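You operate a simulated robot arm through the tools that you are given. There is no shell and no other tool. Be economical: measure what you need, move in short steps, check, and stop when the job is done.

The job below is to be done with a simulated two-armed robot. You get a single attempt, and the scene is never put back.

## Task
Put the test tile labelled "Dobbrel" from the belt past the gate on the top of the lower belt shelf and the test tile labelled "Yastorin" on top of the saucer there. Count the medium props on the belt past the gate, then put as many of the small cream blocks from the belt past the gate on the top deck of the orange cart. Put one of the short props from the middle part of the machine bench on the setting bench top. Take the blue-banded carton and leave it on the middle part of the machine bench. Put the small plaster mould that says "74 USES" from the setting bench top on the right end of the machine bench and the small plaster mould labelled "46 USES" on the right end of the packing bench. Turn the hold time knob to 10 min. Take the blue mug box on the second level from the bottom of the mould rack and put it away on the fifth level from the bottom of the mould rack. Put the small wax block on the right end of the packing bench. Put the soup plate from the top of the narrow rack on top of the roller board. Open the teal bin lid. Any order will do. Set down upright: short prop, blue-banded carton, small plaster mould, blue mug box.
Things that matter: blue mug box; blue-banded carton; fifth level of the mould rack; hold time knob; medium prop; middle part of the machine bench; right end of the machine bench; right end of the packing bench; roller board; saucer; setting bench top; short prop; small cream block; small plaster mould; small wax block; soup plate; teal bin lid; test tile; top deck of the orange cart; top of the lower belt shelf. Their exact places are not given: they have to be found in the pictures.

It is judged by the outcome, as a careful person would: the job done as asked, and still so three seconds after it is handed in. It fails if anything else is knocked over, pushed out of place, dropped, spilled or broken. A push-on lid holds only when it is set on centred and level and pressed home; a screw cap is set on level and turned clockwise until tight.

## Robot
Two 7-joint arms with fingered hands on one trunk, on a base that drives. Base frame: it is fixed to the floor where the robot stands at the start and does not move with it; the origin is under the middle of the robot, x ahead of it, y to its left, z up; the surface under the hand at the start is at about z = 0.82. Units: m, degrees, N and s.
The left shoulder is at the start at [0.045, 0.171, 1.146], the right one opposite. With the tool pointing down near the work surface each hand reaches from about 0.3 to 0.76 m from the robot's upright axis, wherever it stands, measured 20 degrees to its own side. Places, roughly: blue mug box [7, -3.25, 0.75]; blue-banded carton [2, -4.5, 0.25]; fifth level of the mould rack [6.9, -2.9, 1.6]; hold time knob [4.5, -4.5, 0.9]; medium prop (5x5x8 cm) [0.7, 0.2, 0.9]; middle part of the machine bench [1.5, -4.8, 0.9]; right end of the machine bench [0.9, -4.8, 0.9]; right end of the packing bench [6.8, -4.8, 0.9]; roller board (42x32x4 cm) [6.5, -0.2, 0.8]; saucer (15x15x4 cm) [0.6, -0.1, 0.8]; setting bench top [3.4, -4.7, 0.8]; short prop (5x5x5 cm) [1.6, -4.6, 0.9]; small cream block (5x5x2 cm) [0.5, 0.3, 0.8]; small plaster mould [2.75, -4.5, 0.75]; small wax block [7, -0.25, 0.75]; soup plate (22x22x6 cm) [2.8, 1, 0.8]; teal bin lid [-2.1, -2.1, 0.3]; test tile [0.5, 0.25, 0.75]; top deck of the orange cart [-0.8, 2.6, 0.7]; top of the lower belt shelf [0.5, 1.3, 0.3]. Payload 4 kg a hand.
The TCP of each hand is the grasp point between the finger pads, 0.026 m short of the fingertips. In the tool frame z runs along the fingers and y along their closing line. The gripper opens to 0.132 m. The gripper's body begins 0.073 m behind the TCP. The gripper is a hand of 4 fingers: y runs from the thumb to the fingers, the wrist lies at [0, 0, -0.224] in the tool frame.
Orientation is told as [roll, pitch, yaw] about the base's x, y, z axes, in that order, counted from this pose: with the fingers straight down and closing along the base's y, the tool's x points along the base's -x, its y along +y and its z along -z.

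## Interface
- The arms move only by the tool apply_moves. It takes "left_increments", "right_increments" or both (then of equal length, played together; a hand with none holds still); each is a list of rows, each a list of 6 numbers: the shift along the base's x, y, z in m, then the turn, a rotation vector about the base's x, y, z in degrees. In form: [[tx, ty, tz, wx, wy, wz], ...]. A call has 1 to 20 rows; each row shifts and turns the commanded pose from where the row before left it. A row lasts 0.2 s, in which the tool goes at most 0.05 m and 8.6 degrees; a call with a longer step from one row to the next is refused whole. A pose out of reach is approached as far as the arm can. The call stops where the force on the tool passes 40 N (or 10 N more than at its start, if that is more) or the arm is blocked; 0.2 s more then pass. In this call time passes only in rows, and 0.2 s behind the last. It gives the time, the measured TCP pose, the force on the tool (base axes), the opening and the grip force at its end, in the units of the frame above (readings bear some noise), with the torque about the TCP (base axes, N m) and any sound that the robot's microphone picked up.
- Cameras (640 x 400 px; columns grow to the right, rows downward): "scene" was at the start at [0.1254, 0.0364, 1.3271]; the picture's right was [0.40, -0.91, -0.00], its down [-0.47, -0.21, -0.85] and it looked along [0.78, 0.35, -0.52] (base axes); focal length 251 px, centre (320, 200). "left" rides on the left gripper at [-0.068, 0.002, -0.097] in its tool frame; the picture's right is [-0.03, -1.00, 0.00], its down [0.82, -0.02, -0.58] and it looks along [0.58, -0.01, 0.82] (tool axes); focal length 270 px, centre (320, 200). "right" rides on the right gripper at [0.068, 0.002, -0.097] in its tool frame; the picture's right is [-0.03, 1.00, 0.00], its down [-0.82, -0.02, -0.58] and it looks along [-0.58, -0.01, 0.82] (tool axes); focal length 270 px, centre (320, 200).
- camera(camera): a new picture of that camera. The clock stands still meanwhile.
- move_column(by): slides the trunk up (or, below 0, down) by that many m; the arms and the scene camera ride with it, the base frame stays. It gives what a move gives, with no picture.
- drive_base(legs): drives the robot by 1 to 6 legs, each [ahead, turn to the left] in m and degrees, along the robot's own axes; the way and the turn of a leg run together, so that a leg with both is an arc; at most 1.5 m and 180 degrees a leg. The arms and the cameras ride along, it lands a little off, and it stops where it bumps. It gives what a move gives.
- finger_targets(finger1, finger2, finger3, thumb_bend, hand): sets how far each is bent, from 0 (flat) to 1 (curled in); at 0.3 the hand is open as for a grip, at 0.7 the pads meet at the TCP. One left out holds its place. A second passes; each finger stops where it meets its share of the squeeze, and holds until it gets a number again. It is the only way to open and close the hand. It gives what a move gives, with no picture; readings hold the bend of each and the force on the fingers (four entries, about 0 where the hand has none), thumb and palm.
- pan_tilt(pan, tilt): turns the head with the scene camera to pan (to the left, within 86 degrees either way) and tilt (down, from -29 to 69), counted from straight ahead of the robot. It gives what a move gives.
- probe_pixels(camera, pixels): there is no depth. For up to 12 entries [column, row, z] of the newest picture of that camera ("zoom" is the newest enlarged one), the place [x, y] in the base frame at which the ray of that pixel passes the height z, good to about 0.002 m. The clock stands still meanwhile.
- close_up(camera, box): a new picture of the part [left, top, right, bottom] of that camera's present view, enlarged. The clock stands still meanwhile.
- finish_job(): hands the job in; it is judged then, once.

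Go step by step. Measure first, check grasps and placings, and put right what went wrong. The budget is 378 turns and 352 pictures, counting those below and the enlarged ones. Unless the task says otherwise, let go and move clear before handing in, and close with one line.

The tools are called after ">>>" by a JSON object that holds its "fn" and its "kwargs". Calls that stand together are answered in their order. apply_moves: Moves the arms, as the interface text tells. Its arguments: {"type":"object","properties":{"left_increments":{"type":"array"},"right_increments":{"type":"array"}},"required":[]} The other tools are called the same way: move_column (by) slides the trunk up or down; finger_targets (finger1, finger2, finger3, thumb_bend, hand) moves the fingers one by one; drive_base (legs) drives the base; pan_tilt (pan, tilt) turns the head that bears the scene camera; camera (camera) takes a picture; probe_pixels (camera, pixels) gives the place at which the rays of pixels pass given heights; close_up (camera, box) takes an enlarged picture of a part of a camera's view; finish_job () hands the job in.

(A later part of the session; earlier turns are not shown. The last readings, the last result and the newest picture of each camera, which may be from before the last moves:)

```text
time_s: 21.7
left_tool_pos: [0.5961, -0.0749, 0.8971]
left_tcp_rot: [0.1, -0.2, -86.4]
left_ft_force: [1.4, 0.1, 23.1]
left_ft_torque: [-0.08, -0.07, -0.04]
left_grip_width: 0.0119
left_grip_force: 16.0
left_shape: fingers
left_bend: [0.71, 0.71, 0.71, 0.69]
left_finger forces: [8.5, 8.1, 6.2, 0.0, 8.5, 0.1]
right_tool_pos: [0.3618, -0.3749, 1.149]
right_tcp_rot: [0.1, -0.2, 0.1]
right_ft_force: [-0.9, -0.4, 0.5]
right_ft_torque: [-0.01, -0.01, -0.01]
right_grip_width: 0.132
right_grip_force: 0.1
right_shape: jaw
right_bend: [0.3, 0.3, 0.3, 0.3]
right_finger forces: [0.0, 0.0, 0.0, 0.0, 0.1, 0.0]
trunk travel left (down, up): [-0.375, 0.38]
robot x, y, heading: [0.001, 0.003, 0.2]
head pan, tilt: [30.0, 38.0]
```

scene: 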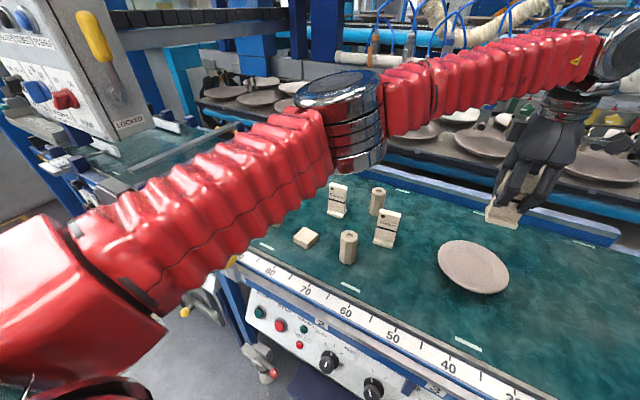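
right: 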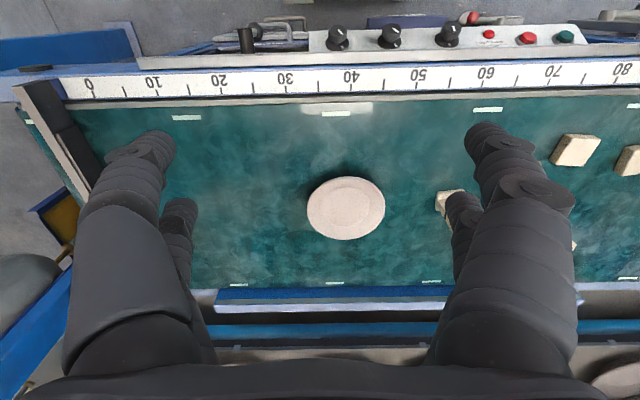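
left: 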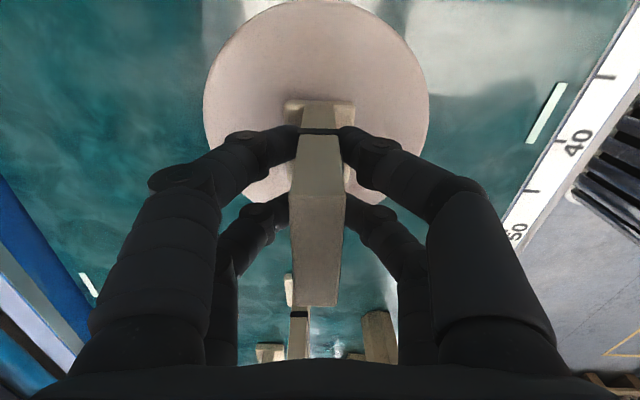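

Seated with 23 N. Release and rise.

>>> {"fn": "finger_targets", "kwargs": {"hand": "left", "finger1": 0.5, "finger2": 0.5, "finger3": 0.5, "thumb_bend": 0.5}}

>>> {"fn": "apply_moves", "kwargs": {"left_increments": [[0, 0, 0.03, 0, 0, 0], [0, 0, 0.04, 0, 0, 0], [0, 0, 0.045, 0, 0, 0], [0, 0, 0.04, 0, 0, 0]]}}

>>> {"fn": "close_up", "kwargs": {"camera": "scene", "box": [400, 180, 560, 300]}}

>>> {"fn": "camera", "kwargs": {"camera": "left"}}

```text
time_s: 22.7
left_tool_pos: [0.5971, -0.0732, 0.8954]
left_tcp_rot: [0.0, 0.0, -86.5]
left_ft_force: [0.3, 0.0, 0.1]
left_ft_torque: [0.0, -0.01, 0.0]
left_grip_width: 0.0653
left_grip_force: 0.0
left_shape: fingers
left_bend: [0.5, 0.5, 0.5, 0.5]
left_finger forces: [0.0, 0.1, 0.0, 0.0, 0.0, 0.0]
right_tool_pos: [0.363, -0.3762, 1.1501]
right_tcp_rot: [0.0, 0.0, -0.1]
right_ft_force: [-0.1, -0.3, 0.4]
right_ft_torque: [0.03, 0.03, 0.0]
right_grip_width: 0.1318
right_grip_force: 0.1
right_shape: jaw
right_bend: [0.3, 0.3, 0.3, 0.3]
right_finger forces: [0.0, 0.0, 0.0, 0.0, 0.1, 0.0]
trunk travel left (down, up): [-0.375, 0.38]
robot x, y, heading: [0.0031, -0.0018, -0.2]
head pan, tilt: [30.0, 38.0]
```

```text
time_s: 23.7
left_tool_pos: [0.5947, -0.0768, 1.0524]
left_tcp_rot: [0.0, -0.1, -86.4]
left_ft_force: [0.5, -0.2, 0.5]
left_ft_torque: [0.0, 0.0, -0.01]
left_grip_width: 0.0653
left_grip_force: 0.1
left_shape: fingers
left_bend: [0.5, 0.5, 0.5, 0.5]
left_finger forces: [0.1, 0.1, 0.1, 0.0, 0.1, 0.0]
right_tool_pos: [0.3616, -0.3757, 1.1493]
right_tcp_rot: [-0.1, -0.1, -0.1]
right_ft_force: [0.3, -0.7, -1.2]
right_ft_torque: [0.03, 0.0, 0.02]
right_grip_width: 0.1322
right_grip_force: 0.1
right_shape: jaw
right_bend: [0.3, 0.3, 0.3, 0.3]
right_finger forces: [0.1, 0.1, 0.1, 0.0, 0.0, 0.0]
trunk travel left (down, up): [-0.375, 0.38]
robot x, y, heading: [-0.001, -0.0014, -0.2]
head pan, tilt: [30.0, 38.0]
```

```text
3.33 times, centred on (480, 240) of scene
```

zoom: 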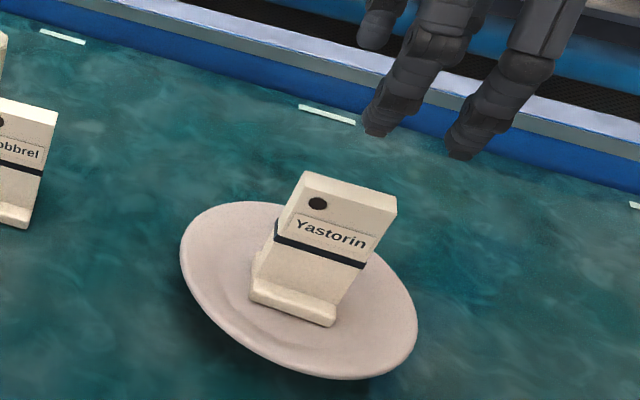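

```text
321 pictures are left
```

left: 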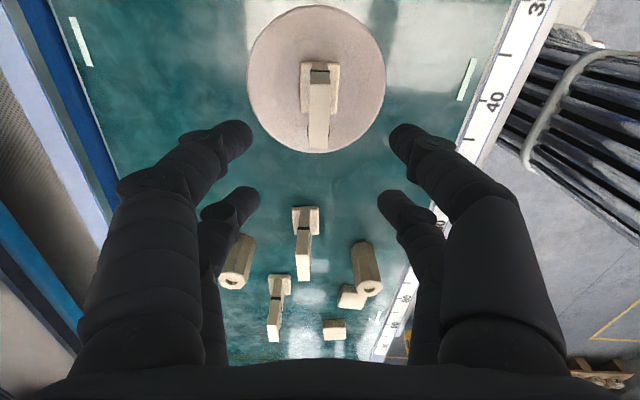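

Yastorin stands on the saucer. Next the cream blocks: move the left hand over the block at about (0.51, 0.42).

>>> {"fn": "apply_moves", "kwargs": {"left_increments": [[-0.009, 0.045, 0, 0, 0, 0], [-0.009, 0.045, 0, 0, 0, 0], [-0.009, 0.045, 0, 0, 0, 0], [-0.009, 0.045, 0, 0, 0, 0], [-0.008, 0.045, 0, 0, 0, 0], [-0.008, 0.045, 0, 0, 0, 0], [-0.008, 0.045, 0, 0, 0, 0], [-0.008, 0.045, 0, 0, 0, 0], [-0.008, 0.045, 0, 0, 0, 0], [-0.008, 0.045, 0, 0, 0, 0], [0, 0.045, 0, 0, 0, 0]]}}

>>> {"fn": "camera", "kwargs": {"camera": "left"}}

>>> {"fn": "camera", "kwargs": {"camera": "scene"}}

```text
time_s: 26.1
left_tool_pos: [0.5136, 0.4203, 1.0504]
left_tcp_rot: [-0.1, 0.0, -86.4]
left_ft_force: [0.4, 0.4, -0.2]
left_ft_torque: [-0.01, -0.01, -0.01]
left_grip_width: 0.0652
left_grip_force: 0.0
left_shape: fingers
left_bend: [0.5, 0.5, 0.5, 0.5]
left_finger forces: [0.0, 0.0, 0.0, 0.0, 0.0, 0.0]
right_tool_pos: [0.3625, -0.3745, 1.1492]
right_tcp_rot: [0.1, 0.1, 0.0]
right_ft_force: [-1.1, 0.9, 1.2]
right_ft_torque: [-0.02, 0.01, -0.04]
right_grip_width: 0.1319
right_grip_force: 0.0
right_shape: jaw
right_bend: [0.3, 0.3, 0.3, 0.3]
right_finger forces: [0.1, 0.0, 0.0, 0.0, 0.0, 0.0]
trunk travel left (down, up): [-0.375, 0.38]
robot x, y, heading: [-0.0034, -0.0012, -0.2]
head pan, tilt: [30.0, 38.0]
```

```text
320 pictures are left
```

left: 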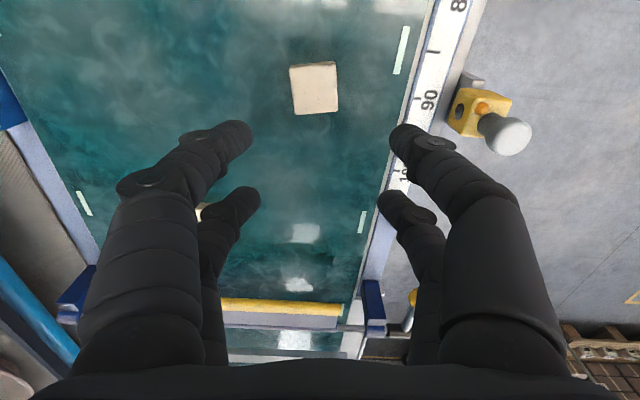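

```text
319 pictures are left
```

scene: 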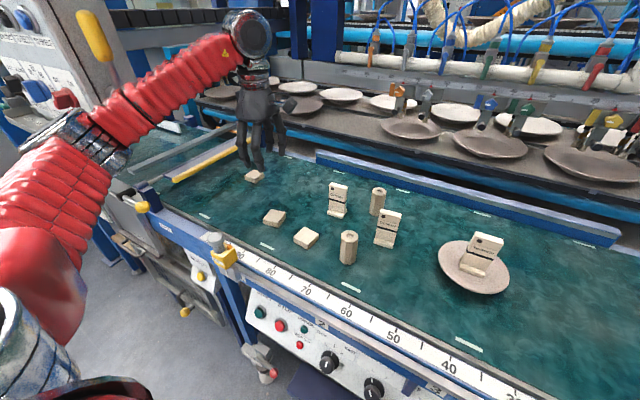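

>>> {"fn": "probe_pixels", "kwargs": {"camera": "left", "pixels": [[289, 70, 0.84], [336, 62, 0.84], [338, 110, 0.84], [293, 115, 0.84], [313, 88, 0.84]]}}

>>> {"fn": "probe_pixels", "kwargs": {"camera": "scene", "pixels": [[264, 216, 0.84], [277, 208, 0.84], [286, 214, 0.84], [274, 222, 0.84], [307, 227, 0.84], [293, 235, 0.84], [306, 244, 0.84], [319, 235, 0.84]]}}

>>> {"fn": "close_up", "kwargs": {"camera": "scene", "box": [240, 190, 340, 260]}}

```text
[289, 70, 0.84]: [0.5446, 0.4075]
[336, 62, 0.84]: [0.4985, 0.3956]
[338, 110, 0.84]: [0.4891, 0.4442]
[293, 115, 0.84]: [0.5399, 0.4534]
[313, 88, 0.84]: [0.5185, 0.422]
```

```text
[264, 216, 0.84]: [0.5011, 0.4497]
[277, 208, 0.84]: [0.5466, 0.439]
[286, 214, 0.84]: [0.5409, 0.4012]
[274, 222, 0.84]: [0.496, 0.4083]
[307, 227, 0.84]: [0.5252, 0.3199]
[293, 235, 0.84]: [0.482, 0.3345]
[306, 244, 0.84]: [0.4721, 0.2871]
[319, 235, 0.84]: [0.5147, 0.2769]
```

```text
5.71 times, centred on (290, 225) of scene
```

zoom: 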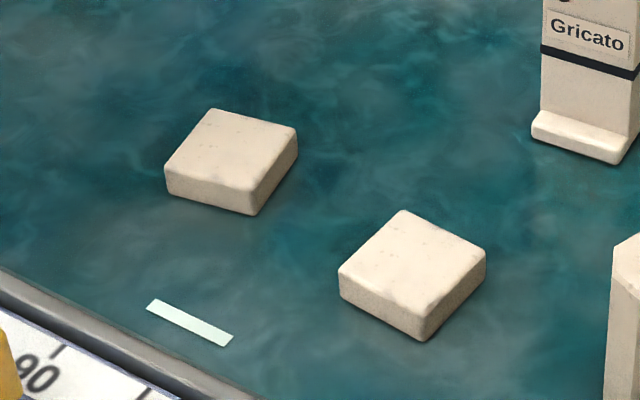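

>>> {"fn": "probe_pixels", "kwargs": {"camera": "zoom", "pixels": [[165, 168, 0.84], [213, 109, 0.84], [297, 129, 0.84], [252, 190, 0.84], [339, 270, 0.84], [403, 211, 0.84], [486, 251, 0.84], [423, 317, 0.84]]}}

```text
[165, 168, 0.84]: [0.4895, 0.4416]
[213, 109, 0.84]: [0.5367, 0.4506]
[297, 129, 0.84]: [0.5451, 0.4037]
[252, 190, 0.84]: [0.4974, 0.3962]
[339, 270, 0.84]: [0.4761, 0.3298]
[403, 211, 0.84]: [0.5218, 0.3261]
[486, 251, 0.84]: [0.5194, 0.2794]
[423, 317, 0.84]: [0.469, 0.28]
```

Block B centre (0.517, 0.423) yaw +10°; block C (0.497, 0.304) yaw −2°. Left hand takes B.

>>> {"fn": "finger_targets", "kwargs": {"hand": "left", "finger1": 0.43, "finger2": 0.43, "finger3": 0.43, "thumb_bend": 0.43}}

>>> {"fn": "apply_moves", "kwargs": {"left_increments": [[0.003, 0.002, -0.045, 0, 0, 6.4], [0, 0, -0.045, 0, 0, 0], [0, 0, -0.045, 0, 0, 0], [0, 0, -0.04, 0, 0, 0], [0, 0, -0.022, 0, 0, 0]]}}

>>> {"fn": "finger_targets", "kwargs": {"hand": "left", "finger1": 0.68, "finger2": 0.68, "finger3": 0.68, "thumb_bend": 0.68}}

>>> {"fn": "camera", "kwargs": {"camera": "left"}}

```text
time_s: 27.1
left_tool_pos: [0.5136, 0.4191, 1.0513]
left_tcp_rot: [0.0, 0.0, -86.4]
left_ft_force: [-0.1, 0.0, -0.4]
left_ft_torque: [-0.04, 0.02, -0.01]
left_grip_width: 0.0893
left_grip_force: 0.0
left_shape: fingers
left_bend: [0.43, 0.43, 0.43, 0.43]
left_finger forces: [0.1, 0.0, 0.0, 0.0, 0.0, 0.1]
right_tool_pos: [0.3633, -0.3748, 1.1496]
right_tcp_rot: [0.0, 0.0, 0.0]
right_ft_force: [0.5, -0.4, -0.2]
right_ft_torque: [-0.01, -0.04, 0.0]
right_grip_width: 0.1316
right_grip_force: 0.0
right_shape: jaw
right_bend: [0.3, 0.3, 0.3, 0.3]
right_finger forces: [0.1, 0.1, 0.1, 0.0, 0.1, 0.0]
trunk travel left (down, up): [-0.375, 0.38]
robot x, y, heading: [0.0013, -0.0013, 0.1]
head pan, tilt: [30.0, 38.0]
```

```text
time_s: 28.3
left_tool_pos: [0.5158, 0.4221, 0.8517]
left_tcp_rot: [0.1, -0.1, -80.0]
left_ft_force: [0.8, 0.8, 0.0]
left_ft_torque: [0.04, 0.03, 0.01]
left_grip_width: 0.0892
left_grip_force: 0.0
left_shape: fingers
left_bend: [0.43, 0.43, 0.43, 0.43]
left_finger forces: [0.0, 0.1, 0.0, 0.0, 0.0, 0.1]
right_tool_pos: [0.3618, -0.3741, 1.1498]
right_tcp_rot: [0.1, 0.0, 0.1]
right_ft_force: [-0.5, -0.3, 0.3]
right_ft_torque: [0.03, 0.01, -0.02]
right_grip_width: 0.1321
right_grip_force: 0.0
right_shape: jaw
right_bend: [0.3, 0.3, 0.3, 0.3]
right_finger forces: [0.0, 0.0, 0.1, 0.0, 0.0, 0.0]
trunk travel left (down, up): [-0.375, 0.38]
robot x, y, heading: [0.0017, -0.0007, -0.1]
head pan, tilt: [30.0, 38.0]
```

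```text
time_s: 29.3
left_tool_pos: [0.5146, 0.4216, 0.8524]
left_tcp_rot: [0.0, -0.1, -80.0]
left_ft_force: [0.6, -0.9, -0.2]
left_ft_torque: [0.02, 0.0, 0.01]
left_grip_width: 0.0456
left_grip_force: 16.8
left_shape: fingers
left_bend: [0.54, 0.55, 0.58, 0.62]
left_finger forces: [8.2, 8.3, 6.1, 0.0, 10.4, 0.0]
right_tool_pos: [0.3626, -0.3736, 1.1484]
right_tcp_rot: [0.0, 0.0, -0.1]
right_ft_force: [-0.1, -0.1, 0.5]
right_ft_torque: [-0.01, -0.01, 0.0]
right_grip_width: 0.1321
right_grip_force: 0.2
right_shape: jaw
right_bend: [0.3, 0.3, 0.3, 0.3]
right_finger forces: [0.0, 0.0, 0.0, 0.1, 0.0, 0.0]
trunk travel left (down, up): [-0.375, 0.38]
robot x, y, heading: [-0.0011, -0.0022, 0.0]
head pan, tilt: [30.0, 38.0]
```

```text
317 pictures are left
```

left: 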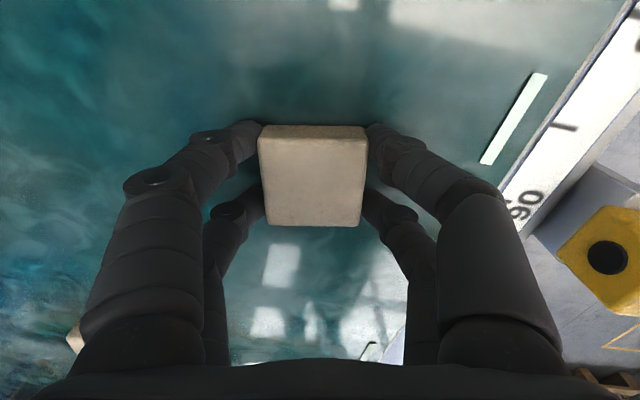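

Gripped at 16.8 N. Lift and clear left; bring the right hand above block C.

>>> {"fn": "apply_moves", "kwargs": {"left_increments": [[0, 0, 0.045, 0, 0, 0], [0, 0, 0.045, 0, 0, 0], [0, 0, 0.045, 0, 0, 0], [0, 0, 0.045, 0, 0, 0], [-0.02, 0.04, 0.01, 0, 0, 0], [-0.02, 0.04, 0.01, 0, 0, 0], [-0.02, 0.04, 0, 0, 0, 0], [-0.02, 0.04, 0, 0, 0, 0], [0, 0, 0, 0, 0, 0], [0, 0, 0, 0, 0, 0], [0, 0, 0, 0, 0, 0], [0, 0, 0, 0, 0, 0], [0, 0, 0, 0, 0, 0], [0, 0, 0, 0, 0, 0], [0, 0, 0, 0, 0, 0]], "right_increments": [[0.009, 0.0452, -0.0066, 0, 0, 0], [0.009, 0.0452, -0.0066, 0, 0, 0], [0.009, 0.0452, -0.0066, 0, 0, 0], [0.009, 0.0452, -0.0066, 0, 0, 0], [0.009, 0.0452, -0.0066, 0, 0, 0], [0.009, 0.0452, -0.0066, 0, 0, 0], [0.009, 0.0452, -0.0066, 0, 0, 0], [0.009, 0.0452, -0.0066, 0, 0, 0], [0.009, 0.0452, -0.0066, 0, 0, 0], [0.009, 0.0452, -0.0066, 0, 0, 0], [0.009, 0.0452, -0.0066, 0, 0, 0], [0.009, 0.0452, -0.0066, 0, 0, 0], [0.009, 0.0452, -0.0066, 0, 0, 0], [0.009, 0.0452, -0.0066, 0, 0, 0], [0.008, 0.0452, -0.0066, 0, 0, -2]]}}

>>> {"fn": "camera", "kwargs": {"camera": "right"}}

>>> {"fn": "camera", "kwargs": {"camera": "left"}}

```text
time_s: 32.7
left_tool_pos: [0.441, 0.5571, 1.0524]
left_tcp_rot: [-0.9, 1.0, -82.7]
left_ft_force: [-0.2, -0.1, -1.0]
left_ft_torque: [-0.04, -0.02, 0.03]
left_grip_width: 0.0456
left_grip_force: 16.0
left_shape: fingers
left_bend: [0.54, 0.54, 0.58, 0.62]
left_finger forces: [8.2, 8.1, 5.9, 0.0, 10.2, 0.1]
right_tool_pos: [0.5006, 0.1924, 1.0704]
right_tcp_rot: [1.5, 0.0, -2.2]
right_ft_force: [0.3, 0.1, 0.3]
right_ft_torque: [0.02, -0.02, -0.01]
right_grip_width: 0.1319
right_grip_force: 0.0
right_shape: jaw
right_bend: [0.3, 0.3, 0.3, 0.3]
right_finger forces: [0.1, 0.0, 0.0, 0.0, 0.0, 0.0]
right hand out of reach, approached as far as the arm can: row 14, 15
trunk travel left (down, up): [-0.375, 0.38]
robot x, y, heading: [-0.0011, 0.0018, -0.0]
head pan, tilt: [30.0, 38.0]
stopped in row 15 (right hand): the arm was blocked; the commanded pose is now the measured one
```

```text
316 pictures are left
```

right: 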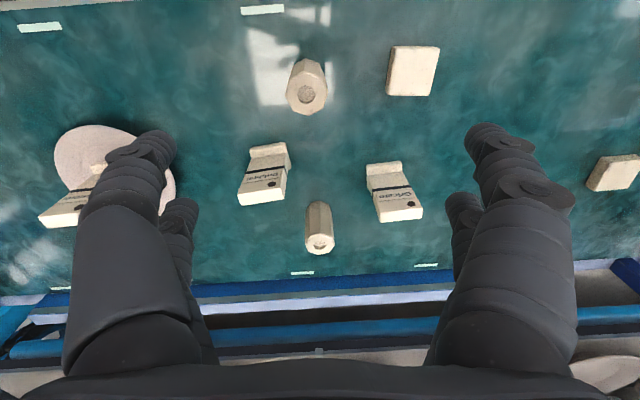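

```text
315 pictures are left
```

left: 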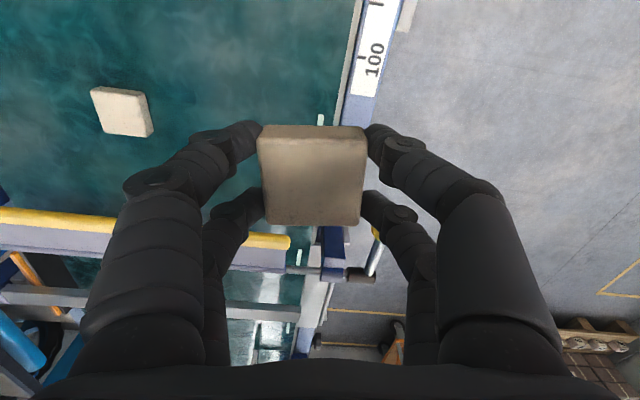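

The right arm cannot cross that far. I'll turn the base 20° to the left to bring block C nearer the middle.

>>> {"fn": "drive_base", "kwargs": {"legs": [[0, 20]]}}

>>> {"fn": "camera", "kwargs": {"camera": "right"}}

>>> {"fn": "pan_tilt", "kwargs": {"pan": 10, "tilt": 38}}

>>> {"fn": "camera", "kwargs": {"camera": "scene"}}

```text
time_s: 33.6
left_tool_pos: [0.4146, 0.5572, 1.0434]
left_tcp_rot: [-1.5, 1.1, -83.1]
left_ft_force: [-0.4, 0.2, -1.4]
left_ft_torque: [-0.01, -0.04, 0.02]
left_grip_width: 0.0457
left_grip_force: 15.7
left_shape: fingers
left_bend: [0.54, 0.54, 0.58, 0.62]
left_finger forces: [8.1, 8.1, 6.0, 0.0, 10.3, 0.0]
right_tool_pos: [0.4953, 0.2109, 1.0731]
right_tcp_rot: [1.8, 0.0, 0.0]
right_ft_force: [0.1, -0.1, 1.0]
right_ft_torque: [0.01, -0.01, 0.02]
right_grip_width: 0.132
right_grip_force: 0.1
right_shape: jaw
right_bend: [0.3, 0.3, 0.3, 0.3]
right_finger forces: [0.1, 0.0, 0.0, 0.0, 0.0, 0.0]
trunk travel left (down, up): [-0.375, 0.38]
robot x, y, heading: [0.0025, -0.0006, 2.7]
head pan, tilt: [30.0, 38.0]
stopped in leg 1: the robot was blocked; the commanded pose is now the measured one
```

```text
314 pictures are left
```

right: 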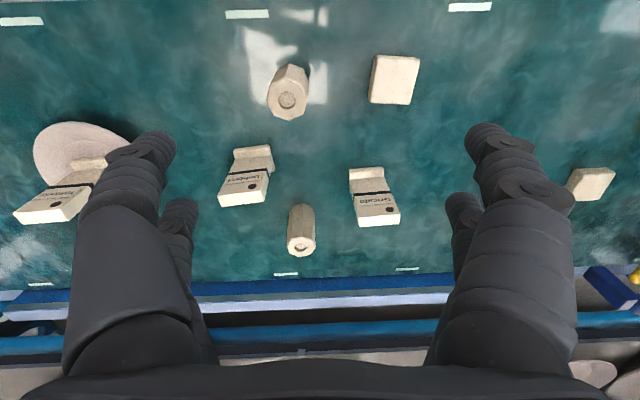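

```text
time_s: 34.4
left_tool_pos: [0.4158, 0.5571, 1.0438]
left_tcp_rot: [-1.4, 1.4, -83.0]
left_ft_force: [0.4, 0.1, -0.2]
left_ft_torque: [-0.01, 0.05, 0.02]
left_grip_width: 0.0457
left_grip_force: 16.2
left_shape: fingers
left_bend: [0.54, 0.54, 0.58, 0.62]
left_finger forces: [8.3, 8.0, 5.9, 0.0, 10.3, 0.0]
right_tool_pos: [0.496, 0.2116, 1.0728]
right_tcp_rot: [1.7, 0.1, 0.1]
right_ft_force: [0.2, 0.4, -0.2]
right_ft_torque: [-0.01, -0.03, -0.02]
right_grip_width: 0.1318
right_grip_force: 0.0
right_shape: jaw
right_bend: [0.3, 0.3, 0.3, 0.3]
right_finger forces: [0.1, 0.0, 0.1, 0.0, 0.0, 0.0]
trunk travel left (down, up): [-0.375, 0.38]
robot x, y, heading: [0.0, 0.0003, 2.7]
head pan, tilt: [10.0, 38.0]
```

```text
313 pictures are left
```

scene: 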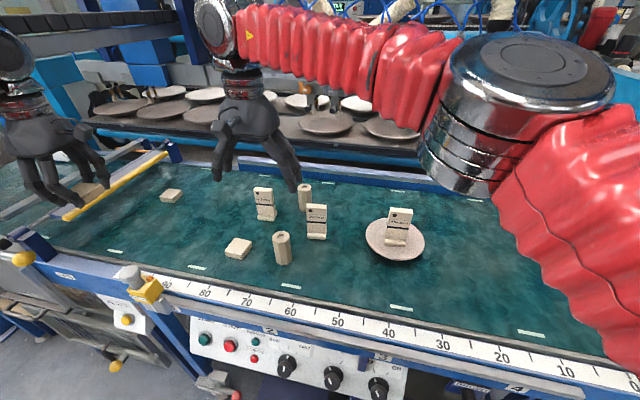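

Turning is blocked; look left to see what the left arm is touching.

>>> {"fn": "pan_tilt", "kwargs": {"pan": 70, "tilt": 25}}

>>> {"fn": "camera", "kwargs": {"camera": "scene"}}

```text
time_s: 35.7
left_tool_pos: [0.4167, 0.559, 1.0433]
left_tcp_rot: [-1.5, 1.1, -83.0]
left_ft_force: [0.5, -1.1, -0.3]
left_ft_torque: [0.01, 0.03, -0.03]
left_grip_width: 0.0455
left_grip_force: 16.3
left_shape: fingers
left_bend: [0.54, 0.54, 0.58, 0.62]
left_finger forces: [8.2, 8.1, 5.9, 0.0, 10.2, 0.1]
right_tool_pos: [0.4972, 0.2117, 1.0726]
right_tcp_rot: [1.8, 0.1, 0.1]
right_ft_force: [-0.1, 0.2, 1.2]
right_ft_torque: [0.02, -0.03, -0.01]
right_grip_width: 0.1316
right_grip_force: 0.0
right_shape: jaw
right_bend: [0.3, 0.3, 0.3, 0.3]
right_finger forces: [0.1, 0.0, 0.0, 0.0, 0.0, 0.1]
trunk travel left (down, up): [-0.375, 0.38]
robot x, y, heading: [0.0028, -0.0024, 2.6]
head pan, tilt: [70.0, 25.0]
```

```text
312 pictures are left
```

scene: 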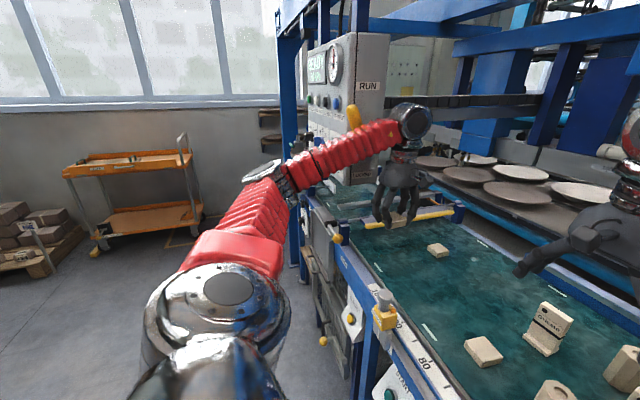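

The left elbow is near the control cabinet. I'll pull the left hand in, then turn again.

>>> {"fn": "apply_moves", "kwargs": {"left_increments": [[-0.02, -0.025, 0.01, 0, 0, 0], [-0.025, -0.03, 0.01, 0, 0, 0], [-0.025, -0.03, 0.01, 0, 0, 0], [-0.025, -0.03, 0.01, 0, 0, 0], [-0.02, -0.02, 0.01, 0, 0, 0]], "right_increments": [[0, -0.03, 0, 0, 0, 0], [0, -0.03, 0, 0, 0, 0], [0, -0.02, 0, 0, 0, 0], [0, 0, 0, 0, 0, 0], [0, 0, 0, 0, 0, 0]]}}

>>> {"fn": "drive_base", "kwargs": {"legs": [[0, 17]]}}

>>> {"fn": "camera", "kwargs": {"camera": "right"}}

```text
time_s: 36.9
left_tool_pos: [0.3021, 0.4373, 1.0874]
left_tcp_rot: [-1.9, 0.6, -82.3]
left_ft_force: [-0.2, 0.1, 1.2]
left_ft_torque: [0.01, -0.03, -0.03]
left_grip_width: 0.0452
left_grip_force: 15.4
left_shape: fingers
left_bend: [0.54, 0.54, 0.58, 0.62]
left_finger forces: [8.2, 7.9, 5.9, 0.0, 10.2, 0.1]
right_tool_pos: [0.4971, 0.1416, 1.0691]
right_tcp_rot: [1.2, 0.0, 0.1]
right_ft_force: [0.5, -0.3, -0.2]
right_ft_torque: [0.0, 0.01, -0.01]
right_grip_width: 0.1317
right_grip_force: 0.1
right_shape: jaw
right_bend: [0.3, 0.3, 0.3, 0.3]
right_finger forces: [0.0, 0.0, 0.0, 0.0, 0.1, 0.0]
trunk travel left (down, up): [-0.375, 0.38]
robot x, y, heading: [-0.0004, -0.0044, 2.8]
head pan, tilt: [70.0, 25.0]
```

```text
time_s: 38.0
left_tool_pos: [0.2519, 0.4622, 1.0877]
left_tcp_rot: [-1.6, 0.6, -76.0]
left_ft_force: [0.2, 0.2, -1.0]
left_ft_torque: [0.0, -0.02, -0.01]
left_grip_width: 0.0455
left_grip_force: 16.7
left_shape: fingers
left_bend: [0.54, 0.54, 0.58, 0.62]
left_finger forces: [8.1, 8.1, 6.0, 0.0, 10.1, 0.1]
right_tool_pos: [0.4756, 0.19, 1.0726]
right_tcp_rot: [1.2, 0.0, 6.2]
right_ft_force: [-0.3, 0.8, -1.4]
right_ft_torque: [0.0, -0.02, -0.05]
right_grip_width: 0.1319
right_grip_force: 0.0
right_shape: jaw
right_bend: [0.3, 0.3, 0.3, 0.3]
right_finger forces: [0.0, 0.1, 0.0, 0.1, 0.1, 0.0]
trunk travel left (down, up): [-0.375, 0.38]
robot x, y, heading: [-0.0004, -0.0104, 8.8]
head pan, tilt: [70.0, 25.0]
stopped in leg 1: the robot was blocked; the commanded pose is now the measured one
```

```text
311 pictures are left
```

right: 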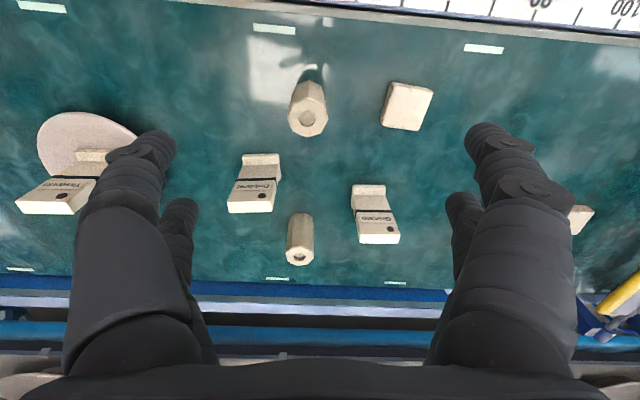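

Turning further is still blocked. The right hand can instead take Dobbrel now (two trips to the cart are needed either way): turn it +91° and move over (0.602, 0.123).

>>> {"fn": "apply_moves", "kwargs": {"right_increments": [[0.0115, -0.006, 0, -0.1, 0, 8.3], [0.0115, -0.006, 0, -0.1, 0, 8.3], [0.0115, -0.006, 0, -0.1, 0, 8.3], [0.0115, -0.006, 0, -0.1, 0, 8.3], [0.0115, -0.006, 0, -0.1, 0, 8.3], [0.0115, -0.006, 0, -0.1, 0, 8.3], [0.0115, -0.006, 0, -0.1, 0, 8.3], [0.0115, -0.006, 0, -0.1, 0, 8.3], [0.0115, -0.006, 0, -0.1, 0, 8.3], [0.0115, -0.006, 0, -0.1, 0, 8.3], [0.0115, -0.007, 0, -0.1, 0, 8.2]]}}

>>> {"fn": "finger_targets", "kwargs": {"hand": "right", "finger1": 0.46, "finger2": 0.46, "finger3": 0.46, "thumb_bend": 0.46}}

>>> {"fn": "camera", "kwargs": {"camera": "right"}}

```text
time_s: 40.4
left_tool_pos: [0.2531, 0.4627, 1.0889]
left_tcp_rot: [-1.8, 0.6, -76.1]
left_ft_force: [0.2, 0.0, -0.3]
left_ft_torque: [-0.02, 0.01, 0.01]
left_grip_width: 0.0451
left_grip_force: 16.2
left_shape: fingers
left_bend: [0.54, 0.54, 0.58, 0.62]
left_finger forces: [8.1, 8.0, 6.0, 0.0, 10.2, 0.0]
right_tool_pos: [0.603, 0.1235, 1.0695]
right_tcp_rot: [0.7, 0.9, 97.5]
right_ft_force: [-0.5, -1.0, -0.9]
right_ft_torque: [0.02, 0.02, 0.01]
right_grip_width: 0.132
right_grip_force: 0.1
right_shape: jaw
right_bend: [0.3, 0.3, 0.3, 0.3]
right_finger forces: [0.0, 0.0, 0.0, 0.0, 0.1, 0.0]
trunk travel left (down, up): [-0.375, 0.38]
robot x, y, heading: [0.0021, -0.0086, 8.8]
head pan, tilt: [70.0, 25.0]
```

```text
time_s: 41.4
left_tool_pos: [0.2531, 0.4636, 1.0876]
left_tcp_rot: [-1.7, 0.6, -76.1]
left_ft_force: [0.4, 0.3, -1.0]
left_ft_torque: [-0.01, 0.02, 0.02]
left_grip_width: 0.0454
left_grip_force: 16.3
left_shape: fingers
left_bend: [0.54, 0.54, 0.58, 0.62]
left_finger forces: [8.2, 8.0, 6.0, 0.0, 10.2, 0.0]
right_tool_pos: [0.6034, 0.124, 1.0697]
right_tcp_rot: [0.6, 0.8, 97.4]
right_ft_force: [0.0, -0.3, 0.0]
right_ft_torque: [-0.01, -0.06, 0.02]
right_grip_width: 0.0802
right_grip_force: 0.0
right_shape: fingers
right_bend: [0.46, 0.46, 0.46, 0.46]
right_finger forces: [0.1, 0.0, 0.0, 0.0, 0.0, 0.0]
trunk travel left (down, up): [-0.375, 0.38]
robot x, y, heading: [0.0015, -0.0125, 8.9]
head pan, tilt: [70.0, 25.0]
```

```text
310 pictures are left
```

right: 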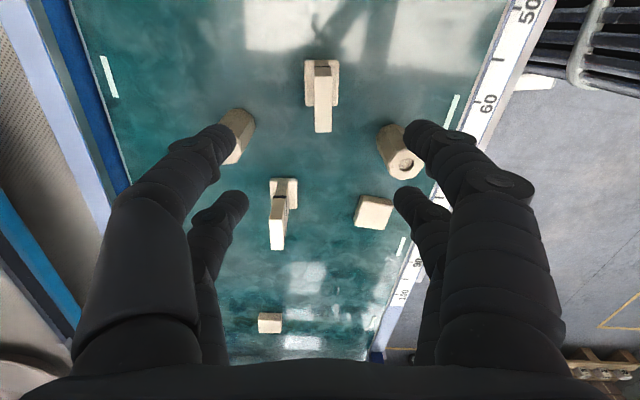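

>>> {"fn": "probe_pixels", "kwargs": {"camera": "right", "pixels": [[315, 132, 0.92], [331, 132, 0.92], [315, 68, 0.92], [331, 68, 0.92], [305, 60, 0.83], [338, 60, 0.83]]}}

>>> {"fn": "close_up", "kwargs": {"camera": "right", "box": [240, 40, 400, 140]}}

```text
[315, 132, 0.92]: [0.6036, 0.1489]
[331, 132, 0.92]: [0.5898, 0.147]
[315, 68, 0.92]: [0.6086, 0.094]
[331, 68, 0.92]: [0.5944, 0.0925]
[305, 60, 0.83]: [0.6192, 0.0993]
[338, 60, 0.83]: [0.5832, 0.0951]
```

```text
4.00 times, centred on (320, 90) of right
```

zoom: 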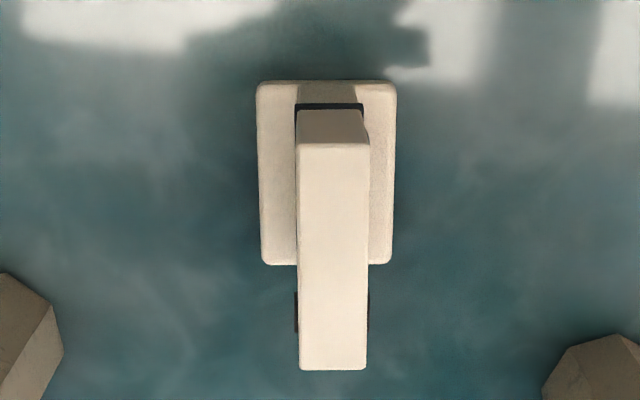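

Well aligned (plate centre ≈ (0.599, 0.123)). Descend and grip.

>>> {"fn": "apply_moves", "kwargs": {"right_increments": [[-0.003, 0, -0.045, -0.5, -0.8, 0], [0, 0, -0.045, 0, 0, 0], [0, 0, -0.045, 0, 0, 0], [0, 0, -0.04, 0, 0, 0], [0, 0, -0.01, 0, 0, 0]]}}

>>> {"fn": "finger_targets", "kwargs": {"hand": "right", "finger1": 0.72, "finger2": 0.72, "finger3": 0.72, "thumb_bend": 0.72}}

>>> {"fn": "apply_moves", "kwargs": {"right_increments": [[0, 0, 0.04, 0, 0, 0], [0, 0, 0.045, 0, 0, 0], [0, 0, 0.045, 0, 0, 0], [0, 0, 0.045, 0, 0, 0], [-0.04, -0.02, 0.02, 0, 0, 0], [-0.04, -0.02, 0.02, 0, 0, 0], [-0.04, -0.02, 0, 0, 0, 0]]}}

>>> {"fn": "camera", "kwargs": {"camera": "right"}}

```text
time_s: 42.5
left_tool_pos: [0.2532, 0.4634, 1.0885]
left_tcp_rot: [-1.7, 0.7, -76.1]
left_ft_force: [-0.2, 0.6, -1.4]
left_ft_torque: [-0.03, -0.01, -0.03]
left_grip_width: 0.0452
left_grip_force: 16.2
left_shape: fingers
left_bend: [0.54, 0.54, 0.58, 0.62]
left_finger forces: [8.1, 7.9, 6.0, 0.0, 10.3, 0.0]
right_tool_pos: [0.6013, 0.1241, 0.8853]
right_tcp_rot: [-0.1, 1.4, 97.5]
right_ft_force: [0.1, -0.2, 0.3]
right_ft_torque: [0.02, -0.02, 0.03]
right_grip_width: 0.0798
right_grip_force: 0.1
right_shape: fingers
right_bend: [0.46, 0.46, 0.46, 0.46]
right_finger forces: [0.0, 0.0, 0.1, 0.1, 0.0, 0.0]
trunk travel left (down, up): [-0.375, 0.38]
robot x, y, heading: [0.0041, -0.0105, 8.7]
head pan, tilt: [70.0, 25.0]
```

```text
time_s: 43.5
left_tool_pos: [0.254, 0.4639, 1.0878]
left_tcp_rot: [-1.6, 0.5, -76.2]
left_ft_force: [-0.2, -0.3, 0.3]
left_ft_torque: [0.04, 0.04, 0.01]
left_grip_width: 0.0454
left_grip_force: 15.9
left_shape: fingers
left_bend: [0.54, 0.54, 0.58, 0.62]
left_finger forces: [8.1, 8.0, 5.9, 0.0, 10.1, 0.0]
right_tool_pos: [0.6017, 0.1243, 0.8863]
right_tcp_rot: [0.0, 1.4, 97.4]
right_ft_force: [0.2, 0.0, -0.5]
right_ft_torque: [0.0, -0.04, 0.02]
right_grip_width: 0.0123
right_grip_force: 10.9
right_shape: fingers
right_bend: [0.68, 0.68, 0.69, 0.69]
right_finger forces: [5.7, 5.3, 5.0, 0.1, 6.1, 0.0]
trunk travel left (down, up): [-0.375, 0.38]
robot x, y, heading: [-0.0007, -0.0084, 8.8]
head pan, tilt: [70.0, 25.0]
```

```text
time_s: 45.1
left_tool_pos: [0.252, 0.4628, 1.0882]
left_tcp_rot: [-1.7, 0.6, -76.1]
left_ft_force: [0.4, -0.2, -0.7]
left_ft_torque: [0.01, 0.01, 0.0]
left_grip_width: 0.0454
left_grip_force: 16.5
left_shape: fingers
left_bend: [0.54, 0.54, 0.58, 0.62]
left_finger forces: [8.2, 8.0, 5.9, 0.0, 10.2, 0.0]
right_tool_pos: [0.4819, 0.0627, 1.1017]
right_tcp_rot: [-0.1, 1.5, 97.4]
right_ft_force: [-0.5, -0.5, -1.8]
right_ft_torque: [0.03, 0.0, 0.03]
right_grip_width: 0.0124
right_grip_force: 10.9
right_shape: fingers
right_bend: [0.68, 0.69, 0.69, 0.69]
right_finger forces: [5.6, 5.3, 4.7, 0.0, 5.8, 0.0]
trunk travel left (down, up): [-0.375, 0.38]
robot x, y, heading: [-0.0003, -0.0123, 8.6]
head pan, tilt: [70.0, 25.0]
```

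```text
308 pictures are left
```

right: 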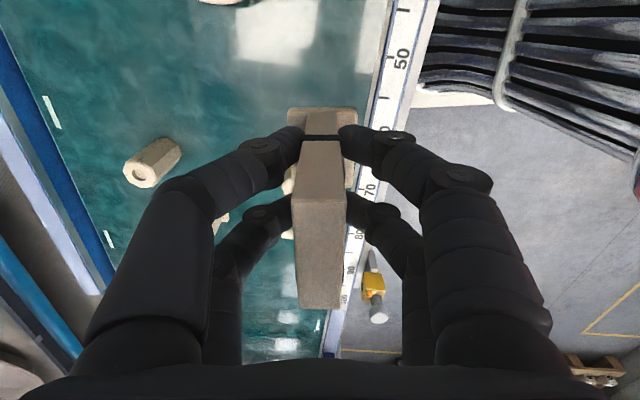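

Both held. Pull the right hand in and back away from the belt by 0.5 m, then look left toward the shelf and cart.

>>> {"fn": "apply_moves", "kwargs": {"right_increments": [[-0.02, -0.045, 0, 0, 0, 0], [-0.02, -0.045, 0, 0, 0, 0], [-0.02, -0.045, 0, 0, 0, 0], [-0.02, -0.045, 0, 0, 0, 0], [-0.02, -0.04, 0, 0, 0, 0], [-0.03, -0.03, 0, 0, 0, 0]]}}

>>> {"fn": "drive_base", "kwargs": {"legs": [[-0.5, 0]]}}

>>> {"fn": "pan_tilt", "kwargs": {"pan": 55, "tilt": 25}}

>>> {"fn": "camera", "kwargs": {"camera": "scene"}}

```text
time_s: 46.5
left_tool_pos: [0.2512, 0.4625, 1.0896]
left_tcp_rot: [-1.6, 0.5, -76.1]
left_ft_force: [0.4, -0.4, -1.2]
left_ft_torque: [0.02, -0.01, 0.0]
left_grip_width: 0.0454
left_grip_force: 15.9
left_shape: fingers
left_bend: [0.54, 0.54, 0.58, 0.62]
left_finger forces: [8.2, 8.1, 5.8, 0.0, 10.2, 0.0]
right_tool_pos: [0.3513, -0.1859, 1.1006]
right_tcp_rot: [-0.1, 1.4, 97.4]
right_ft_force: [-0.3, -1.1, -1.7]
right_ft_torque: [0.01, -0.01, 0.03]
right_grip_width: 0.0123
right_grip_force: 10.3
right_shape: fingers
right_bend: [0.68, 0.69, 0.69, 0.69]
right_finger forces: [5.6, 5.2, 4.9, 0.0, 5.9, 0.0]
trunk travel left (down, up): [-0.375, 0.38]
robot x, y, heading: [0.0019, -0.0094, 8.8]
head pan, tilt: [70.0, 25.0]
```

```text
time_s: 49.5
left_tool_pos: [-0.2409, 0.386, 1.0889]
left_tcp_rot: [-1.7, 0.5, -76.1]
left_ft_force: [0.2, 0.3, -0.1]
left_ft_torque: [0.02, -0.04, 0.0]
left_grip_width: 0.0452
left_grip_force: 15.6
left_shape: fingers
left_bend: [0.54, 0.54, 0.58, 0.62]
left_finger forces: [8.1, 8.1, 5.9, 0.0, 10.1, 0.0]
right_tool_pos: [-0.1415, -0.2625, 1.1018]
right_tcp_rot: [-0.1, 1.4, 97.5]
right_ft_force: [-0.1, 0.4, -0.5]
right_ft_torque: [0.0, -0.02, 0.01]
right_grip_width: 0.0124
right_grip_force: 11.2
right_shape: fingers
right_bend: [0.68, 0.69, 0.69, 0.69]
right_finger forces: [5.6, 5.2, 4.9, 0.0, 5.9, 0.0]
trunk travel left (down, up): [-0.375, 0.38]
robot x, y, heading: [-0.4904, -0.0867, 8.9]
head pan, tilt: [70.0, 25.0]
```

```text
time_s: 50.3
left_tool_pos: [-0.2396, 0.3876, 1.0897]
left_tcp_rot: [-1.7, 0.7, -76.1]
left_ft_force: [0.3, -0.8, -0.3]
left_ft_torque: [-0.03, -0.02, -0.01]
left_grip_width: 0.0453
left_grip_force: 15.6
left_shape: fingers
left_bend: [0.54, 0.54, 0.58, 0.62]
left_finger forces: [8.1, 8.0, 5.9, 0.0, 10.1, 0.0]
right_tool_pos: [-0.1402, -0.2616, 1.1014]
right_tcp_rot: [-0.1, 1.4, 97.4]
right_ft_force: [-0.6, -0.1, 0.5]
right_ft_torque: [-0.02, -0.03, 0.03]
right_grip_width: 0.0122
right_grip_force: 11.2
right_shape: fingers
right_bend: [0.68, 0.69, 0.69, 0.69]
right_finger forces: [5.5, 5.2, 4.9, 0.0, 5.9, 0.0]
trunk travel left (down, up): [-0.375, 0.38]
robot x, y, heading: [-0.4935, -0.0856, 8.7]
head pan, tilt: [55.0, 25.0]
```

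```text
307 pictures are left
```

scene: 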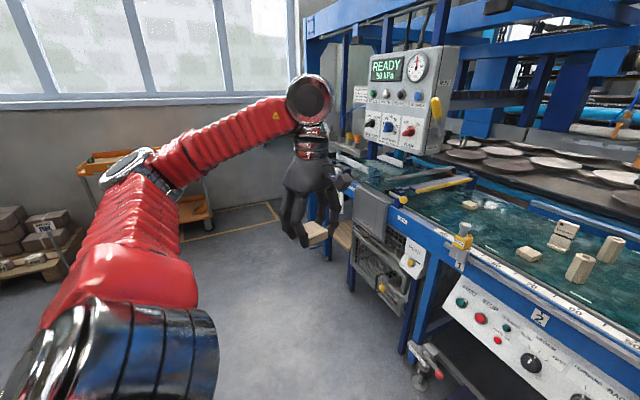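

The control cabinet and lower part of the belt's left end are at (350–420, 150–310). I'll turn to face +y and drive up beside it.

>>> {"fn": "drive_base", "kwargs": {"legs": [[0, 80], [0.7, 0]]}}

>>> {"fn": "pan_tilt", "kwargs": {"pan": -50, "tilt": 35}}

>>> {"fn": "camera", "kwargs": {"camera": "scene"}}

>>> {"fn": "pan_tilt", "kwargs": {"pan": 10, "tilt": 25}}

>>> {"fn": "camera", "kwargs": {"camera": "scene"}}

```text
time_s: 51.6
left_tool_pos: [-0.2959, 0.4113, 1.0896]
left_tcp_rot: [-1.7, 0.6, -69.4]
left_ft_force: [-0.5, -0.8, -2.5]
left_ft_torque: [0.01, 0.01, -0.01]
left_grip_width: 0.0455
left_grip_force: 16.1
left_shape: fingers
left_bend: [0.54, 0.54, 0.58, 0.62]
left_finger forces: [8.0, 8.0, 5.8, 0.1, 10.2, 0.1]
right_tool_pos: [-0.123, -0.2218, 1.1021]
right_tcp_rot: [-0.1, 1.4, 104.0]
right_ft_force: [-0.3, 0.2, -1.5]
right_ft_torque: [0.0, 0.03, 0.01]
right_grip_width: 0.012
right_grip_force: 10.9
right_shape: fingers
right_bend: [0.68, 0.69, 0.69, 0.69]
right_finger forces: [5.6, 5.3, 4.9, 0.0, 5.8, 0.1]
trunk travel left (down, up): [-0.375, 0.38]
robot x, y, heading: [-0.4894, -0.0932, 15.5]
head pan, tilt: [55.0, 25.0]
stopped in leg 1: the robot was blocked; the commanded pose is now the measured one
```

```text
time_s: 53.4
left_tool_pos: [-0.2968, 0.4125, 1.0886]
left_tcp_rot: [-1.7, 0.5, -69.5]
left_ft_force: [0.4, 0.4, -2.1]
left_ft_torque: [-0.02, -0.01, 0.01]
left_grip_width: 0.0454
left_grip_force: 16.2
left_shape: fingers
left_bend: [0.54, 0.54, 0.58, 0.62]
left_finger forces: [8.2, 8.0, 5.9, 0.0, 10.2, 0.1]
right_tool_pos: [-0.1212, -0.222, 1.1019]
right_tcp_rot: [0.0, 1.4, 104.1]
right_ft_force: [1.1, -0.3, -1.3]
right_ft_torque: [0.05, 0.02, 0.02]
right_grip_width: 0.0122
right_grip_force: 10.6
right_shape: fingers
right_bend: [0.68, 0.69, 0.69, 0.69]
right_finger forces: [5.6, 5.2, 4.8, 0.0, 5.9, 0.0]
trunk travel left (down, up): [-0.375, 0.38]
robot x, y, heading: [-0.4847, -0.093, 15.2]
head pan, tilt: [-50.0, 35.0]
```

```text
306 pictures are left
```

scene: 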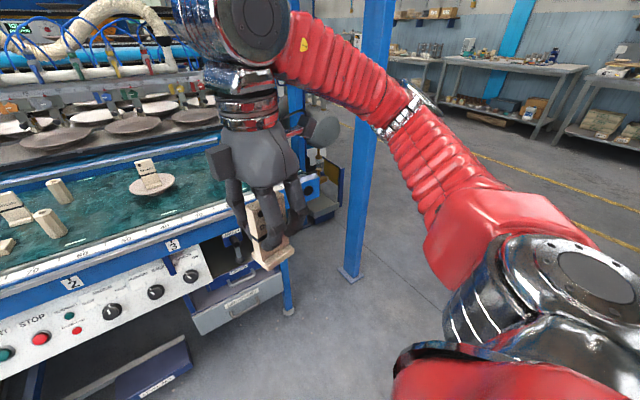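

```text
time_s: 54.7
left_tool_pos: [-0.296, 0.411, 1.0897]
left_tcp_rot: [-1.7, 0.6, -69.5]
left_ft_force: [-0.4, 0.0, -0.9]
left_ft_torque: [0.0, 0.01, 0.03]
left_grip_width: 0.045
left_grip_force: 16.6
left_shape: fingers
left_bend: [0.54, 0.54, 0.58, 0.62]
left_finger forces: [8.1, 8.0, 5.9, 0.0, 10.2, 0.0]
right_tool_pos: [-0.122, -0.2223, 1.1035]
right_tcp_rot: [-0.1, 1.3, 104.1]
right_ft_force: [-0.4, 0.7, -0.9]
right_ft_torque: [-0.04, -0.03, 0.0]
right_grip_width: 0.0122
right_grip_force: 10.9
right_shape: fingers
right_bend: [0.68, 0.69, 0.69, 0.69]
right_finger forces: [5.6, 5.2, 5.0, 0.0, 5.9, 0.0]
trunk travel left (down, up): [-0.375, 0.38]
robot x, y, heading: [-0.4895, -0.0884, 15.3]
head pan, tilt: [10.0, 25.0]
```

```text
305 pictures are left
```

scene: 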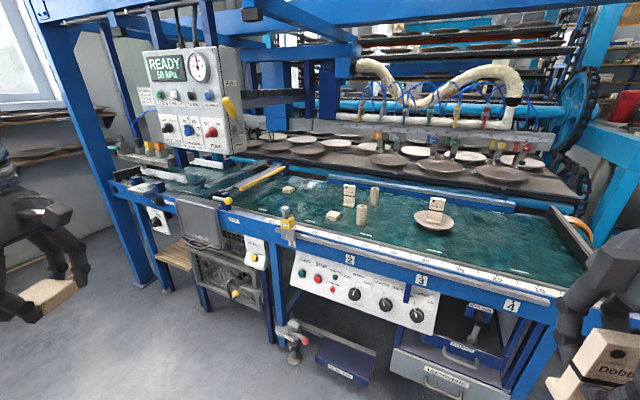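

Turning is blocked at 15°; look to the left and behind for the obstacle.

>>> {"fn": "pan_tilt", "kwargs": {"pan": 86, "tilt": 20}}

>>> {"fn": "camera", "kwargs": {"camera": "scene"}}

>>> {"fn": "pan_tilt", "kwargs": {"pan": -86, "tilt": 20}}

>>> {"fn": "camera", "kwargs": {"camera": "scene"}}

```text
time_s: 56.2
left_tool_pos: [-0.2961, 0.4114, 1.0896]
left_tcp_rot: [-1.8, 0.6, -69.5]
left_ft_force: [0.1, 0.0, -1.8]
left_ft_torque: [-0.01, -0.05, 0.0]
left_grip_width: 0.0455
left_grip_force: 15.5
left_shape: fingers
left_bend: [0.54, 0.54, 0.58, 0.62]
left_finger forces: [8.1, 8.1, 5.8, 0.0, 10.2, 0.0]
right_tool_pos: [-0.1211, -0.2219, 1.1025]
right_tcp_rot: [-0.2, 1.4, 104.2]
right_ft_force: [1.3, -0.2, -1.9]
right_ft_torque: [0.0, 0.02, 0.0]
right_grip_width: 0.012
right_grip_force: 10.9
right_shape: fingers
right_bend: [0.68, 0.69, 0.69, 0.69]
right_finger forces: [5.6, 5.2, 5.0, 0.1, 5.9, 0.0]
trunk travel left (down, up): [-0.375, 0.38]
robot x, y, heading: [-0.4888, -0.0923, 15.4]
head pan, tilt: [85.9, 20.0]
```

```text
304 pictures are left
```

scene: 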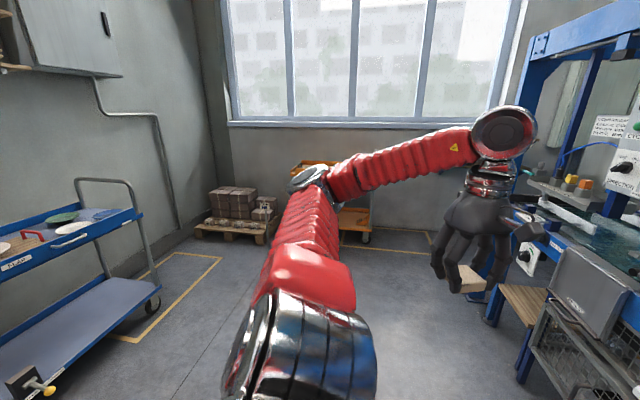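

```text
time_s: 58.8
left_tool_pos: [-0.2962, 0.4114, 1.0901]
left_tcp_rot: [-1.7, 0.7, -69.4]
left_ft_force: [0.4, -0.2, -1.3]
left_ft_torque: [0.03, 0.01, 0.0]
left_grip_width: 0.0457
left_grip_force: 16.4
left_shape: fingers
left_bend: [0.54, 0.54, 0.58, 0.62]
left_finger forces: [8.1, 8.1, 5.9, 0.0, 10.3, 0.0]
right_tool_pos: [-0.122, -0.2213, 1.1021]
right_tcp_rot: [-0.1, 1.3, 104.1]
right_ft_force: [1.5, -0.4, -1.0]
right_ft_torque: [0.0, 0.0, 0.02]
right_grip_width: 0.0119
right_grip_force: 10.8
right_shape: fingers
right_bend: [0.68, 0.69, 0.69, 0.69]
right_finger forces: [5.6, 5.2, 4.9, 0.0, 5.9, 0.0]
trunk travel left (down, up): [-0.375, 0.38]
robot x, y, heading: [-0.4904, -0.0909, 15.4]
head pan, tilt: [-85.9, 20.0]
```

```text
303 pictures are left
```

scene: 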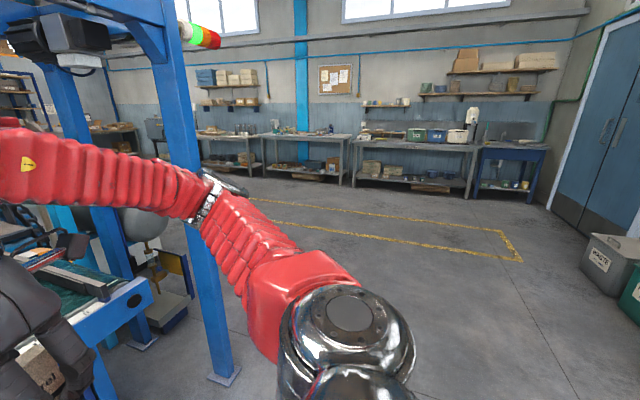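

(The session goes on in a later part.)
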